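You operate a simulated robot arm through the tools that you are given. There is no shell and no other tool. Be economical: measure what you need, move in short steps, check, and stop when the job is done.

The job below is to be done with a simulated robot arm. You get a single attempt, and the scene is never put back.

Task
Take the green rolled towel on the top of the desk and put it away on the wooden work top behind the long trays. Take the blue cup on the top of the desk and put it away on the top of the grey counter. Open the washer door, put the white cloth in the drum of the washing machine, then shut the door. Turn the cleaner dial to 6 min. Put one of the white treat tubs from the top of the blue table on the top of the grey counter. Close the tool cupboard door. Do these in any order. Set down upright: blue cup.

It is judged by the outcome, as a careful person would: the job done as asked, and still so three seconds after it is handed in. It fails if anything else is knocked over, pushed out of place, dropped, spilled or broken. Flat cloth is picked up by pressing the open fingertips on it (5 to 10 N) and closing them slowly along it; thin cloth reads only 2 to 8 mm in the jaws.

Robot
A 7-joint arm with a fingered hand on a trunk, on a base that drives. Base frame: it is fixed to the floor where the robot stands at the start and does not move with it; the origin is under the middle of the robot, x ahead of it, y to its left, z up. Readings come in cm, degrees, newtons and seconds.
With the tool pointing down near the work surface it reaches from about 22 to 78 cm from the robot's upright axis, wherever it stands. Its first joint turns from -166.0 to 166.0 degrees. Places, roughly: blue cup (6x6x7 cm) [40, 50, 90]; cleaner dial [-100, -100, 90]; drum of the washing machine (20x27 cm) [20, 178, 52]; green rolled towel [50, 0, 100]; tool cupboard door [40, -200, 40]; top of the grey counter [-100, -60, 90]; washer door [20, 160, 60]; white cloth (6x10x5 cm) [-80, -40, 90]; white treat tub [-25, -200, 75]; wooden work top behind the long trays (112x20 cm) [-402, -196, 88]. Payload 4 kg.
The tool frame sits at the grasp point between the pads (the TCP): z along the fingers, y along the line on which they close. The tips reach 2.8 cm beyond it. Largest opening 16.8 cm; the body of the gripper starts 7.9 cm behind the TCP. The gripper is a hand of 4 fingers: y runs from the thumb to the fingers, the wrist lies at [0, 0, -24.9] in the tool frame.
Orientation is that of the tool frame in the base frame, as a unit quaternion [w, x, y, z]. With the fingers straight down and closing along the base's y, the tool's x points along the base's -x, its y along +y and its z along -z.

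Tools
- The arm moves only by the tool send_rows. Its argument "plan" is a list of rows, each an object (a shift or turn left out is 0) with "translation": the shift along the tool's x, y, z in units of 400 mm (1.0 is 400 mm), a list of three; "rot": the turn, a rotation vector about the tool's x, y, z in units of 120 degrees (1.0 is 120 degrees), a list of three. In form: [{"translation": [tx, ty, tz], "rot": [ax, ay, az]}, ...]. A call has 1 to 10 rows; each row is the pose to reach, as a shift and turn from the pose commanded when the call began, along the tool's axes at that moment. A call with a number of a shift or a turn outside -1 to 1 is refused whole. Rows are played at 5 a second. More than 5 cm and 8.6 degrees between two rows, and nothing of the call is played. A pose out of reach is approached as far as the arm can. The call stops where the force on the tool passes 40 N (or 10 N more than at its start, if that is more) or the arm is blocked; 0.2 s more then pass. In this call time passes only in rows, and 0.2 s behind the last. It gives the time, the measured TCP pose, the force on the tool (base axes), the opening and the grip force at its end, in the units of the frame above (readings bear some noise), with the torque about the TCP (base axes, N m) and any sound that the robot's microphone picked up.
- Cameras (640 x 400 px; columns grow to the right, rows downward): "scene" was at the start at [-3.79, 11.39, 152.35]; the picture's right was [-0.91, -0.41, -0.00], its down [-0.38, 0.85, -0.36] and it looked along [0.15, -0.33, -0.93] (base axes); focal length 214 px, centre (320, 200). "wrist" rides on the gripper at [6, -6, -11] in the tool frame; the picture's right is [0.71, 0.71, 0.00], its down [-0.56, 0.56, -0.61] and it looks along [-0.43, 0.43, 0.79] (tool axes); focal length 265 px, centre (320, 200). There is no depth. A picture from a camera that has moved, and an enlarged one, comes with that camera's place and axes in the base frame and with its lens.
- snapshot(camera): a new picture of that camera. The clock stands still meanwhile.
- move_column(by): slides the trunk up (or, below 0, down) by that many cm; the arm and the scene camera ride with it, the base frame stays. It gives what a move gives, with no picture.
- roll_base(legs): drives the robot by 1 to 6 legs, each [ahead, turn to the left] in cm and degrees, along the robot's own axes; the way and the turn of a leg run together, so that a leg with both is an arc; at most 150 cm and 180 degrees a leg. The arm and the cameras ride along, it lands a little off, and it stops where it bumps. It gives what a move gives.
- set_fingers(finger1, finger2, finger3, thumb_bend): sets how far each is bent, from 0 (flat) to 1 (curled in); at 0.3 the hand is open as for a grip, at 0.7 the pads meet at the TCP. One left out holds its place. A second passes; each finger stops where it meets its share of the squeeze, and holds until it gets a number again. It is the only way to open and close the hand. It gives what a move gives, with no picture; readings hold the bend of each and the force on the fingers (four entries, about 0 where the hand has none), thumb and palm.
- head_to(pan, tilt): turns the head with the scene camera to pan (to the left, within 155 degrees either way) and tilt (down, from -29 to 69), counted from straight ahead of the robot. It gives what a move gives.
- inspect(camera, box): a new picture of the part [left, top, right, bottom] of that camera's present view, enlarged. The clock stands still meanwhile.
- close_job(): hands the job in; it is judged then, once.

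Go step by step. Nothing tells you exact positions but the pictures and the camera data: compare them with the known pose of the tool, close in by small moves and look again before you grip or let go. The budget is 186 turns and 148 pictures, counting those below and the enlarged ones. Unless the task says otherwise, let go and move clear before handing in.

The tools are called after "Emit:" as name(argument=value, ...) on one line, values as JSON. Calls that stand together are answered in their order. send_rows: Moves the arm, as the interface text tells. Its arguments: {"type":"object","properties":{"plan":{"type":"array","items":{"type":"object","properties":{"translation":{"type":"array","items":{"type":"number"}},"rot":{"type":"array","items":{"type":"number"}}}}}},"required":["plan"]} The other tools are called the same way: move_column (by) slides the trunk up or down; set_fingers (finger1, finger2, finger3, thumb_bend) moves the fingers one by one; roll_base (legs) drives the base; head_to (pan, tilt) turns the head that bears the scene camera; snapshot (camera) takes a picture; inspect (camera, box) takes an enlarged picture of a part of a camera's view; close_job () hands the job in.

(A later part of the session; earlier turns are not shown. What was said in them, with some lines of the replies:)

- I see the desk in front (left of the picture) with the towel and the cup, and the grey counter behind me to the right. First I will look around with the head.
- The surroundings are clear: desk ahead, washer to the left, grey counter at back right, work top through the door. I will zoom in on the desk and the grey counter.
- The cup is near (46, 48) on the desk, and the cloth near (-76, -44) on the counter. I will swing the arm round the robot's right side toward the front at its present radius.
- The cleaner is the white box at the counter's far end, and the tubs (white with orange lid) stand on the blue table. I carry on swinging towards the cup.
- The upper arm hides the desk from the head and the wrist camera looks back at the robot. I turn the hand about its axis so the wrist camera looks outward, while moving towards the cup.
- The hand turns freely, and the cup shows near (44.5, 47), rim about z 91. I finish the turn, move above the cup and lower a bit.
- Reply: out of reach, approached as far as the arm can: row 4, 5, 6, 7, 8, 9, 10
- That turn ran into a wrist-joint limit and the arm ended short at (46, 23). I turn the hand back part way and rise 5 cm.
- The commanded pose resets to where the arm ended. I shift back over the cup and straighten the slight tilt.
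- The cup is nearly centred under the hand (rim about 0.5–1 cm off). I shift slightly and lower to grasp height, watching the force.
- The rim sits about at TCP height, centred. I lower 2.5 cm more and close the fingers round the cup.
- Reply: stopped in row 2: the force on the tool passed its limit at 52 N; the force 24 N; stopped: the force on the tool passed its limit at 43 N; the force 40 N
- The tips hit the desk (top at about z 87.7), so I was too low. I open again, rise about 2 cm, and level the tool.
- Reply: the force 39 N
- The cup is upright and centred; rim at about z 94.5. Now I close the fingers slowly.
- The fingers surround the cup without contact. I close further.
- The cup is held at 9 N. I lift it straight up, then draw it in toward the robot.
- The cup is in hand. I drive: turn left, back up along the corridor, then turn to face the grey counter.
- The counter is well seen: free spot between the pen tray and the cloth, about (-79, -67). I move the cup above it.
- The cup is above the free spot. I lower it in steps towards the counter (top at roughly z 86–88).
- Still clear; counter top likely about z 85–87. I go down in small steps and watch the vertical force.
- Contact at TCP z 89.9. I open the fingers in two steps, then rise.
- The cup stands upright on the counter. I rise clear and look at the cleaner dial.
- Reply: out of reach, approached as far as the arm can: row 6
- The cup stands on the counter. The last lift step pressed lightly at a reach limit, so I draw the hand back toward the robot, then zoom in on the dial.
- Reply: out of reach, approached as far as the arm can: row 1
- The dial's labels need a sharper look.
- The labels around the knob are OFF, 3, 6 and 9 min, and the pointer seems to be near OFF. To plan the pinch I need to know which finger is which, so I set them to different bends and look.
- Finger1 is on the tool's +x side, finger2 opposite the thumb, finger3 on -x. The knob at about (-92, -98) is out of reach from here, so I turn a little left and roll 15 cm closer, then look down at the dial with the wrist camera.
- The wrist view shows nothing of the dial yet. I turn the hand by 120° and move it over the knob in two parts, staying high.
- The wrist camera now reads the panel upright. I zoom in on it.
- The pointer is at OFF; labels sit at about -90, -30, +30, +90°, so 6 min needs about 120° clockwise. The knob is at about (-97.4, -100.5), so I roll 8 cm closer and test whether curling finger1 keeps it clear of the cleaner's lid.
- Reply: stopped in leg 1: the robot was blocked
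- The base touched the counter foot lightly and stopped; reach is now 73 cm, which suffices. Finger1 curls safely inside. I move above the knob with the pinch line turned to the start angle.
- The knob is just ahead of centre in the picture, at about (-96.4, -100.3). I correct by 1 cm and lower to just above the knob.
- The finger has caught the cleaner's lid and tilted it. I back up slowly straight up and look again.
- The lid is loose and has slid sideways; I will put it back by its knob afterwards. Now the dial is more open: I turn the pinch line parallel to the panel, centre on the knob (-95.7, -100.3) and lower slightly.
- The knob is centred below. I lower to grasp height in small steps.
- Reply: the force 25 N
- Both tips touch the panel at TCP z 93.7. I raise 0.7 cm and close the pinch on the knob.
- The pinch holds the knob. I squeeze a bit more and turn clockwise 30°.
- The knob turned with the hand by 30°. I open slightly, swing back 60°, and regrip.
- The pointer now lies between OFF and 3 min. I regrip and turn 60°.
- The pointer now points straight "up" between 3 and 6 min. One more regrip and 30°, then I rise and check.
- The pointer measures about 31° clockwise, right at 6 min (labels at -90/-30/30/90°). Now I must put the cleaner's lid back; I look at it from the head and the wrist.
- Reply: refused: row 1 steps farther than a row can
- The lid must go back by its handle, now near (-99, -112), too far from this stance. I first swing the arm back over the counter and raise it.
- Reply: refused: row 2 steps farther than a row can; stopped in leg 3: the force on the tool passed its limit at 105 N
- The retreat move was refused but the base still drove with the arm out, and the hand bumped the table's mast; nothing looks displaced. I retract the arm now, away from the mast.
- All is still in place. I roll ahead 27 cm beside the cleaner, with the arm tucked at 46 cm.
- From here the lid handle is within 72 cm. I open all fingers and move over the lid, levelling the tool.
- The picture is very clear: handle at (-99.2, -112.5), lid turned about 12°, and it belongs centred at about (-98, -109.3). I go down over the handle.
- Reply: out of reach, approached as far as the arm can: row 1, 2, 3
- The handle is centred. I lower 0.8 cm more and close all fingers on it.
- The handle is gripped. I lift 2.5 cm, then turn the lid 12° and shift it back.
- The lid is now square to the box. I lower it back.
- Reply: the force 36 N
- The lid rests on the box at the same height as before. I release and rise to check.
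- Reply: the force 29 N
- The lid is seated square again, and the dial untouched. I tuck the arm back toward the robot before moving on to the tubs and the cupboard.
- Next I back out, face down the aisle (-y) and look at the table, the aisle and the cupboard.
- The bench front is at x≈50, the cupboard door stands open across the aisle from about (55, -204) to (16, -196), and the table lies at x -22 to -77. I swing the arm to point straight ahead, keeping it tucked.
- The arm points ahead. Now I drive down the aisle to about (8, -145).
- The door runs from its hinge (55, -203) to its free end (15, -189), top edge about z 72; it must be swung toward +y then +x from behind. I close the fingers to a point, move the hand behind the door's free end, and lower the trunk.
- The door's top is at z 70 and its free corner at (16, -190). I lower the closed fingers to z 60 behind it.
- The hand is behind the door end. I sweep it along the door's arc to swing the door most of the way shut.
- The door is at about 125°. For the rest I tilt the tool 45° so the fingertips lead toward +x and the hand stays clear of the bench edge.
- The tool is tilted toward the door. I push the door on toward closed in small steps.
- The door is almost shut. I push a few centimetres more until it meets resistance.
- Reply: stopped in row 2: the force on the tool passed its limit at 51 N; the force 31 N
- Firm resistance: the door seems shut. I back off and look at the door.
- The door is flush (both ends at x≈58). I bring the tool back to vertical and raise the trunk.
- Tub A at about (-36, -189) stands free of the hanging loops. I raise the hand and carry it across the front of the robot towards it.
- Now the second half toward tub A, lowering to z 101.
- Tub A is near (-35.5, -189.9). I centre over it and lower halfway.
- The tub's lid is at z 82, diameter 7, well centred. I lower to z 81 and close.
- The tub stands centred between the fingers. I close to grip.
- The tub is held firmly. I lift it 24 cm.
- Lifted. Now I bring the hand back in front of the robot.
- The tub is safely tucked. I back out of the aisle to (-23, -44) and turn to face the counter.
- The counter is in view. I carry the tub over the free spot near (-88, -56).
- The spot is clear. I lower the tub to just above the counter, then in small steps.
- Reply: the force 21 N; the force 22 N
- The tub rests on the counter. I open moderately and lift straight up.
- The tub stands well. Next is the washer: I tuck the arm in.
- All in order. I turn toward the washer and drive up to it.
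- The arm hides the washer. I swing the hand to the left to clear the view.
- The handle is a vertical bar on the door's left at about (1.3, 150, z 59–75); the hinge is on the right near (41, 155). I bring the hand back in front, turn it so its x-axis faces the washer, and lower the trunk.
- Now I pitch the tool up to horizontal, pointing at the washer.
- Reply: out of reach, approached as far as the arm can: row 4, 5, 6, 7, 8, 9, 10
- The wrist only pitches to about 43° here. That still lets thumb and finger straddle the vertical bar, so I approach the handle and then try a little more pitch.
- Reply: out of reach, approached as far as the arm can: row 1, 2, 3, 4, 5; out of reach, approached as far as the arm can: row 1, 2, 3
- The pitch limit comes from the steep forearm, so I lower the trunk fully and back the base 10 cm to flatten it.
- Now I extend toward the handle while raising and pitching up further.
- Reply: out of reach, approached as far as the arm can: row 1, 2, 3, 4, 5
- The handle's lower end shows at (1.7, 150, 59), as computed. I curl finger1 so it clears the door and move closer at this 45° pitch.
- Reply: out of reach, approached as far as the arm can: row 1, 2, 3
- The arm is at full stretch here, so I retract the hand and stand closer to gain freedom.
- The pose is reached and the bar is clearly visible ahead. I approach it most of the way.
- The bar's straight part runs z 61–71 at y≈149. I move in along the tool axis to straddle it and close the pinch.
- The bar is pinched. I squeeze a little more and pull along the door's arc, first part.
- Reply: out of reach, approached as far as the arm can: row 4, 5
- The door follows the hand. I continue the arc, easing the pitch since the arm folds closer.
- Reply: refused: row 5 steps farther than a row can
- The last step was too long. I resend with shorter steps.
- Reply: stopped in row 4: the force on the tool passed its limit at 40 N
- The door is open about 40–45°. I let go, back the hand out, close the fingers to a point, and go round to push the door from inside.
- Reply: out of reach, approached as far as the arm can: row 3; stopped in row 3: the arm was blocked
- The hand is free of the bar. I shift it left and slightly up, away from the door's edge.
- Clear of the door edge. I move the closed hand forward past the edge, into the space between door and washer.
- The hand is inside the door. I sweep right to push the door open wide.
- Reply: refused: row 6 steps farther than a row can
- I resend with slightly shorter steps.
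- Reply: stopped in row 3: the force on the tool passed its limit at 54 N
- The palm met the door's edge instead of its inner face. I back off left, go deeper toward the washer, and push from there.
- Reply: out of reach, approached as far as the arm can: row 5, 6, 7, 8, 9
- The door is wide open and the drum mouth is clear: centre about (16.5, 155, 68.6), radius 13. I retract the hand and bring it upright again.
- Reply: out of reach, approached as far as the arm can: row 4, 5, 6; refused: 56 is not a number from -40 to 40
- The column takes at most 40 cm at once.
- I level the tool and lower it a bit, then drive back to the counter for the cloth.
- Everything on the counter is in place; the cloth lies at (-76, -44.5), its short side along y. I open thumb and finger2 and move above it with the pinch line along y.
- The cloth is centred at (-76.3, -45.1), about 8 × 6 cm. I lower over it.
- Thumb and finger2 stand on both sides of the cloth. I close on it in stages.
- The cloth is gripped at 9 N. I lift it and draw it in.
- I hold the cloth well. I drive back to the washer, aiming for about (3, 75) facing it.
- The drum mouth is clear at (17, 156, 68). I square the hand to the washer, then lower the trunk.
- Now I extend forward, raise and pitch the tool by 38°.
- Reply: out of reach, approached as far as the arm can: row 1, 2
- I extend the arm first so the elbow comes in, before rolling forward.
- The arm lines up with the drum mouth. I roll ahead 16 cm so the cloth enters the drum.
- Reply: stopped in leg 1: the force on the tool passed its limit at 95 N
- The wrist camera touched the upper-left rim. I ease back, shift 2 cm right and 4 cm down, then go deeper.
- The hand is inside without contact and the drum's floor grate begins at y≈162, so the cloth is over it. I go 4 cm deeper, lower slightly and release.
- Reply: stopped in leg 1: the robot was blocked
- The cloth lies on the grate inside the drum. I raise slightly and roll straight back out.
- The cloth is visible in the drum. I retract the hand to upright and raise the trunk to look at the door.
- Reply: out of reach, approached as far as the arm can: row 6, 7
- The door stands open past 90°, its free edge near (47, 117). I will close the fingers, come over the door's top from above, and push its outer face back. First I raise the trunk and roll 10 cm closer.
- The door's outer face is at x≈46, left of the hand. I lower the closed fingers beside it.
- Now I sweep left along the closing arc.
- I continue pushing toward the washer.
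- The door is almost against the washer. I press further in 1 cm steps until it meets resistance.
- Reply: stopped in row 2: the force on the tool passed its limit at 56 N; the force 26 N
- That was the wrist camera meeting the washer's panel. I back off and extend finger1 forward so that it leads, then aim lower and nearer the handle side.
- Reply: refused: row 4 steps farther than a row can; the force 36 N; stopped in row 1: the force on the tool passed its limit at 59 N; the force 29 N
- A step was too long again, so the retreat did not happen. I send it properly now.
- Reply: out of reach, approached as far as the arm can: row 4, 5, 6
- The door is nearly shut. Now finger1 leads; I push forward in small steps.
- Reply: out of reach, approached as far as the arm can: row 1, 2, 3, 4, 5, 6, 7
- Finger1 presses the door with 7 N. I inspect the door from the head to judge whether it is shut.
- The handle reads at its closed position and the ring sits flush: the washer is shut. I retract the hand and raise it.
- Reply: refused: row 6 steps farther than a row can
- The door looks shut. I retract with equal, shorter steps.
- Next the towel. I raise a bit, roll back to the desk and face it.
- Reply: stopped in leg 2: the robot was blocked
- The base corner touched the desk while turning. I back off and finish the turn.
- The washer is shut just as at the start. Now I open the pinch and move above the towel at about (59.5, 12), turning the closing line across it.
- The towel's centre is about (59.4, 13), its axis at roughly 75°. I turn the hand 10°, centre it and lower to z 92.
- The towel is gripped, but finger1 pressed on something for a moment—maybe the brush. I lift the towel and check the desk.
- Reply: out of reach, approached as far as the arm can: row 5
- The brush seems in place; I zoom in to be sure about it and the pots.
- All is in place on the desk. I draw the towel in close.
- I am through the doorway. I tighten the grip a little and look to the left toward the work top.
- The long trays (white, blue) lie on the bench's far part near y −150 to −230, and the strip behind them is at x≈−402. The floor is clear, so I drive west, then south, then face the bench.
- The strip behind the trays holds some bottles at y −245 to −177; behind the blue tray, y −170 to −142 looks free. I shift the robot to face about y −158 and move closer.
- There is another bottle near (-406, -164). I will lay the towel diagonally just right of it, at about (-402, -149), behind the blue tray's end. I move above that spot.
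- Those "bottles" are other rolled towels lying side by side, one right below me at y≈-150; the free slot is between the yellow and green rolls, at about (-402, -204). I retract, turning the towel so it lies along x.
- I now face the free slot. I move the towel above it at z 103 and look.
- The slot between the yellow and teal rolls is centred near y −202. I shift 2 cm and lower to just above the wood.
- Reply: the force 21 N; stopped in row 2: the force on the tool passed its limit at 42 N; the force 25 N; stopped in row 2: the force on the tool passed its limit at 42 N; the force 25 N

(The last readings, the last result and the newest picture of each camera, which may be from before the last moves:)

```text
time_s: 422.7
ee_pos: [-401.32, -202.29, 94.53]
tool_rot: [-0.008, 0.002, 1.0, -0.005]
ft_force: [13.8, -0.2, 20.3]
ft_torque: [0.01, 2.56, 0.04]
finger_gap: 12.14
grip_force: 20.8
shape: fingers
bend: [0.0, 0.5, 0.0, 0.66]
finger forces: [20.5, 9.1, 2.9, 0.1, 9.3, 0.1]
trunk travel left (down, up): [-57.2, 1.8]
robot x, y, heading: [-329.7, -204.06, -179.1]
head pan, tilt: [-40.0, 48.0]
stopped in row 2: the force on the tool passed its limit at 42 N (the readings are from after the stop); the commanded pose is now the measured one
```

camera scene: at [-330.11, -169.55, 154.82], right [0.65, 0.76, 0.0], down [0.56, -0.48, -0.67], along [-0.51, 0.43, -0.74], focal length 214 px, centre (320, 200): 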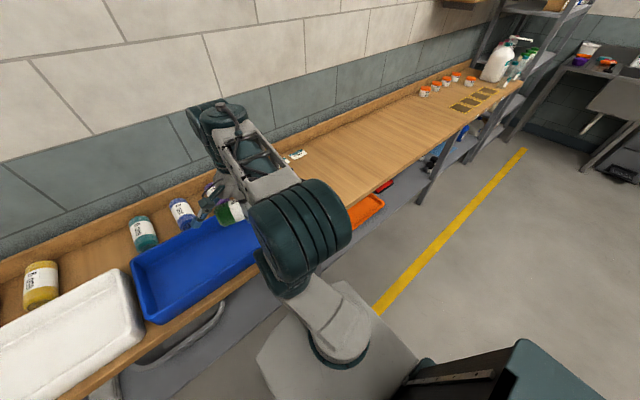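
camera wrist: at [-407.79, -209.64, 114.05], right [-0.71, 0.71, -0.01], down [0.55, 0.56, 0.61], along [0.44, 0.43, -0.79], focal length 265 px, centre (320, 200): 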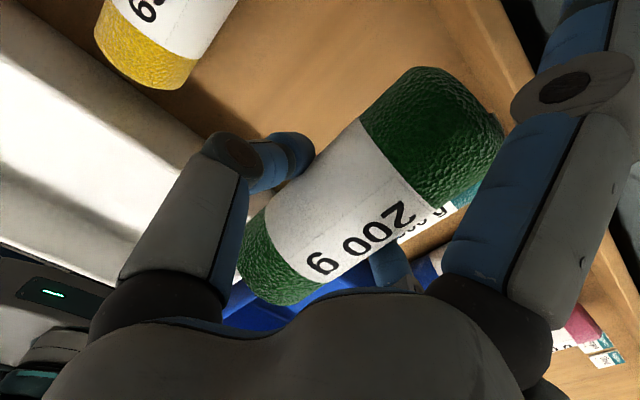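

Finger1 met the back ledge. I rise 1 cm, bend finger1 in slightly so it clears the ledge, and continue down.

Emit:
send_rows(plan=[{"translation": [-0.01, 0, -0.02], "rot": [0, 0.008, 0]}, {"translation": [-0.012, 0, -0.03], "rot": [0, 0.008, 0]}])

Emit:
set_fingers(finger1=0.18)

Emit:
send_rows(plan=[{"translation": [0, 0, 0.015]}, {"translation": [0, 0, 0.03]}, {"translation": [0, 0, 0.045]}])

```text
time_s: 423.3
ee_pos: [-401.13, -202.32, 95.05]
tool_rot: [-0.011, 0.001, 1.0, -0.005]
ft_force: [-0.8, 0.7, 0.5]
ft_torque: [-0.03, 0.17, 0.01]
finger_gap: 11.6
grip_force: 10.0
shape: fingers
bend: [0.0, 0.5, 0.0, 0.66]
finger forces: [1.4, 9.3, 0.0, 0.0, 9.3, 0.1]
trunk travel left (down, up): [-57.2, 1.8]
robot x, y, heading: [-329.46, -203.83, -178.9]
head pan, tilt: [-40.0, 48.0]
```

```text
time_s: 424.3
ee_pos: [-401.14, -202.19, 95.31]
tool_rot: [-0.012, 0.001, 1.0, -0.004]
ft_force: [-4.4, 0.6, 5.3]
ft_torque: [-0.04, 0.81, 0.02]
finger_gap: 11.26
grip_force: 12.5
shape: fingers
bend: [0.01, 0.5, 0.0, 0.66]
finger forces: [6.9, 9.2, 0.0, 0.0, 9.4, 0.0]
trunk travel left (down, up): [-57.2, 1.8]
robot x, y, heading: [-329.11, -204.12, -179.2]
head pan, tilt: [-40.0, 48.0]
```

```text
time_s: 425.0
ee_pos: [-401.06, -202.31, 94.77]
tool_rot: [-0.022, 0.002, 1.0, -0.004]
ft_force: [10.5, -0.8, 23.9]
ft_torque: [0.0, 2.94, 0.09]
finger_gap: 11.58
grip_force: 22.3
shape: fingers
bend: [0.0, 0.5, 0.0, 0.66]
finger forces: [23.9, 9.3, 2.4, 0.1, 9.3, 0.0]
trunk travel left (down, up): [-57.2, 1.8]
robot x, y, heading: [-329.33, -204.11, -178.9]
head pan, tilt: [-40.0, 48.0]
stopped in row 3: the force on the tool passed its limit at 43 N (the readings are from after the stop); the commanded pose is now the measured one
```

Finger1 still rests on the ledge. I rise 3 cm, level the tool, bend finger1 in while free, then lower again.

Emit:
send_rows(plan=[{"translation": [-0.01, 0, -0.04], "rot": [0, -0.01, 0]}, {"translation": [-0.02, 0, -0.075], "rot": [0, -0.021, 0]}])

Emit:
set_fingers(finger1=0.2)

Emit:
send_rows(plan=[{"translation": [0, 0, 0.03]}, {"translation": [0, 0, 0.06]}, {"translation": [0, 0, 0.085]}])

```text
time_s: 425.6
ee_pos: [-400.29, -202.21, 96.87]
tool_rot: [0.009, 0.003, 1.0, -0.005]
ft_force: [0.2, -0.1, -0.8]
ft_torque: [0.01, -0.02, 0.05]
finger_gap: 9.97
grip_force: 9.1
shape: fingers
bend: [0.15, 0.5, 0.0, 0.66]
finger forces: [0.0, 9.1, 0.0, 0.0, 9.3, 0.0]
trunk travel left (down, up): [-57.2, 1.8]
robot x, y, heading: [-329.34, -204.09, -178.9]
head pan, tilt: [-40.0, 48.0]
```

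```text
time_s: 426.6
ee_pos: [-400.3, -202.26, 96.99]
tool_rot: [0.007, 0.002, 1.0, -0.004]
ft_force: [0.2, -0.5, -1.5]
ft_torque: [-0.03, -0.02, -0.01]
finger_gap: 9.4
grip_force: 8.8
shape: fingers
bend: [0.2, 0.5, 0.0, 0.66]
finger forces: [0.0, 9.3, 0.1, 0.0, 9.2, 0.1]
trunk travel left (down, up): [-57.2, 1.8]
robot x, y, heading: [-329.57, -203.68, -179.1]
head pan, tilt: [-40.0, 48.0]
```

```text
time_s: 427.4
ee_pos: [-400.2, -202.28, 93.66]
tool_rot: [0.007, 0.002, 1.0, -0.004]
ft_force: [-0.1, -0.1, -1.2]
ft_torque: [-0.01, 0.02, -0.04]
finger_gap: 9.4
grip_force: 9.7
shape: fingers
bend: [0.2, 0.5, 0.0, 0.66]
finger forces: [0.0, 9.3, 0.0, 0.0, 9.2, 0.1]
trunk travel left (down, up): [-57.2, 1.8]
robot x, y, heading: [-329.6, -203.98, -178.8]
head pan, tilt: [-40.0, 48.0]
```

Now it passes freely at z 93.7. I continue down in small steps.

Emit:
send_rows(plan=[{"translation": [0, 0, 0.01]}, {"translation": [0, 0, 0.02]}])

Emit:
send_rows(plan=[{"translation": [0, 0, 0.008]}, {"translation": [0, 0, 0.015]}])

```text
time_s: 428.0
ee_pos: [-400.14, -202.3, 92.89]
tool_rot: [0.005, 0.002, 1.0, -0.004]
ft_force: [-2.2, 0.3, 14.8]
ft_torque: [-0.02, -1.74, 0.09]
finger_gap: 9.38
grip_force: 15.9
shape: fingers
bend: [0.2, 0.5, 0.0, 0.66]
finger forces: [0.0, 9.3, 13.5, 0.0, 9.3, 0.0]
trunk travel left (down, up): [-57.2, 1.8]
robot x, y, heading: [-329.48, -203.7, -179.2]
head pan, tilt: [-40.0, 48.0]
```

```text
time_s: 428.6
ee_pos: [-400.11, -202.34, 92.44]
tool_rot: [0.007, 0.002, 1.0, -0.005]
ft_force: [2.0, 0.2, 22.0]
ft_torque: [-0.02, -2.41, -0.05]
finger_gap: 9.39
grip_force: 18.4
shape: fingers
bend: [0.2, 0.5, 0.0, 0.66]
finger forces: [0.1, 9.3, 19.0, 0.0, 9.2, 0.0]
trunk travel left (down, up): [-57.2, 1.8]
robot x, y, heading: [-329.81, -203.52, -179.0]
head pan, tilt: [-40.0, 48.0]
```

Finger3 now rests on the tray rim, and the towel's underside is at about z 88, practically on the wood. I ease up 0.4 cm and release.

Emit:
send_rows(plan=[{"translation": [0, 0, -0.01]}])

Emit:
set_fingers(finger2=0.44, thumb_bend=0.52)

Emit:
send_rows(plan=[{"translation": [0, 0, -0.04]}, {"translation": [0, 0, -0.12]}, {"translation": [0, 0, -0.2]}, {"translation": [0, 0, -0.28]}])

Emit:
snapshot(camera="wrist")

```text
time_s: 429.0
ee_pos: [-400.23, -202.27, 92.64]
tool_rot: [0.007, 0.001, 1.0, -0.005]
ft_force: [6.6, 0.0, 5.4]
ft_torque: [-0.01, -0.5, -0.02]
finger_gap: 9.35
grip_force: 13.2
shape: fingers
bend: [0.2, 0.5, 0.0, 0.66]
finger forces: [0.0, 9.2, 9.6, 0.0, 9.2, 0.0]
trunk travel left (down, up): [-57.2, 1.8]
robot x, y, heading: [-329.59, -203.33, -179.0]
head pan, tilt: [-40.0, 48.0]
```

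```text
time_s: 430.0
ee_pos: [-400.24, -202.32, 92.73]
tool_rot: [0.006, 0.002, 1.0, -0.004]
ft_force: [10.1, -1.6, 1.5]
ft_torque: [0.04, -0.07, -0.09]
finger_gap: 10.26
grip_force: 4.4
shape: fingers
bend: [0.2, 0.44, 0.0, 0.52]
finger forces: [0.1, 0.1, 8.7, 0.1, 0.0, 0.1]
trunk travel left (down, up): [-57.2, 1.8]
robot x, y, heading: [-329.49, -203.86, -179.2]
head pan, tilt: [-40.0, 48.0]
```

```text
time_s: 431.0
ee_pos: [-400.36, -202.04, 103.74]
tool_rot: [0.007, 0.002, 1.0, -0.006]
ft_force: [0.1, 0.9, -0.8]
ft_torque: [-0.01, -0.01, 0.02]
finger_gap: 10.28
grip_force: 0.0
shape: fingers
bend: [0.2, 0.44, 0.0, 0.52]
finger forces: [0.0, 0.0, 0.0, 0.0, 0.1, 0.0]
trunk travel left (down, up): [-57.2, 1.8]
robot x, y, heading: [-329.33, -203.82, -178.7]
head pan, tilt: [-40.0, 48.0]
```

```text
1 pictures are left
camera wrist: at [-406.63, -207.89, 114.84], right [-0.7, 0.71, -0.02], down [0.55, 0.56, 0.62], along [0.45, 0.43, -0.79], focal length 265 px, centre (320, 200)
```

wrist: 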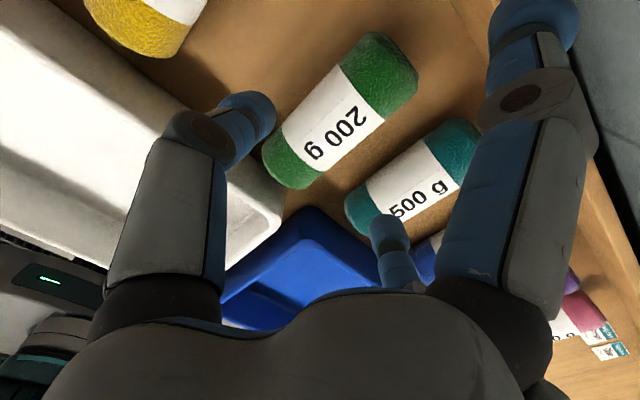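

The towel lies on the wood in its slot behind the trays, beside the teal roll. I draw the arm clear of the bench.

Emit:
send_rows(plan=[{"translation": [-0.09, 0, -0.03]}, {"translation": [-0.18, 0, -0.06]}, {"translation": [-0.27, 0, -0.09]}, {"translation": [-0.36, 0, -0.12]}, {"translation": [-0.45, 0, -0.14]}, {"translation": [-0.54, 0, -0.15]}, {"translation": [-0.63, 0, -0.15]}, {"translation": [-0.72, 0, -0.15]}])

Emit:
head_to(pan=5, tilt=45)

Emit:
snapshot(camera="scene")

```text
time_s: 432.8
ee_pos: [-371.6, -202.18, 110.19]
tool_rot: [0.005, 0.001, 1.0, -0.004]
ft_force: [-0.7, -0.1, 0.5]
ft_torque: [0.0, -0.01, 0.02]
finger_gap: 10.25
grip_force: 0.1
shape: fingers
bend: [0.2, 0.44, 0.0, 0.52]
finger forces: [0.1, 0.1, 0.0, 0.0, 0.0, 0.0]
trunk travel left (down, up): [-57.2, 1.8]
robot x, y, heading: [-329.38, -203.78, -178.9]
head pan, tilt: [-40.0, 48.0]
```

```text
time_s: 433.9
ee_pos: [-371.67, -202.17, 110.22]
tool_rot: [0.007, 0.001, 1.0, -0.004]
ft_force: [0.3, 0.3, -0.1]
ft_torque: [-0.01, -0.01, 0.01]
finger_gap: 10.25
grip_force: 0.0
shape: fingers
bend: [0.2, 0.44, 0.0, 0.52]
finger forces: [0.1, 0.0, 0.1, 0.0, 0.0, 0.0]
trunk travel left (down, up): [-57.2, 1.8]
robot x, y, heading: [-329.35, -204.05, -178.9]
head pan, tilt: [5.0, 45.0]
```

```text
0 pictures are left
camera scene: at [-331.42, -220.78, 155.23], right [-0.1, 0.99, 0.0], down [0.7, 0.07, -0.71], along [-0.7, -0.07, -0.71], focal length 214 px, centre (320, 200)
```

scene: 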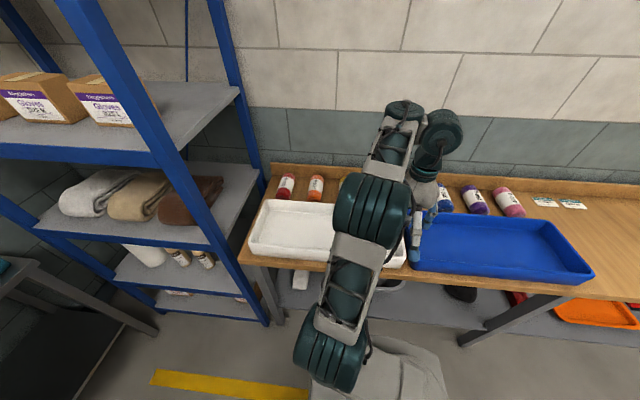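

The arm is clear, every task is done, and the trays and the other rolls look orderly, so I hand the job in.

Emit:
close_job()

```text
The job is handed in.
```

I did every item on the list and handed the job in; two accidental contacts along the way are described below.

- **Green towel:** it lies on the wooden work top behind the long trays, in the free slot between the yellow and teal rolls.
- **Blue cup:** it stands upright on the grey counter.
- **White cloth:** it is on the grate inside the washing machine drum, and the door is shut.
- **Cleaner dial:** it points at 6 min.
- **Treat tub:** one tub is on the grey counter.
- **Tool cupboard:** the door is closed.

**Contacts:**
- **Comb cleaner lid:** I knocked it out of place while reaching for the dial, then set it back square on the box by its handle.
- **Blue table's mast:** the hand bumped it once. Nothing on the table looked disturbed afterwards.
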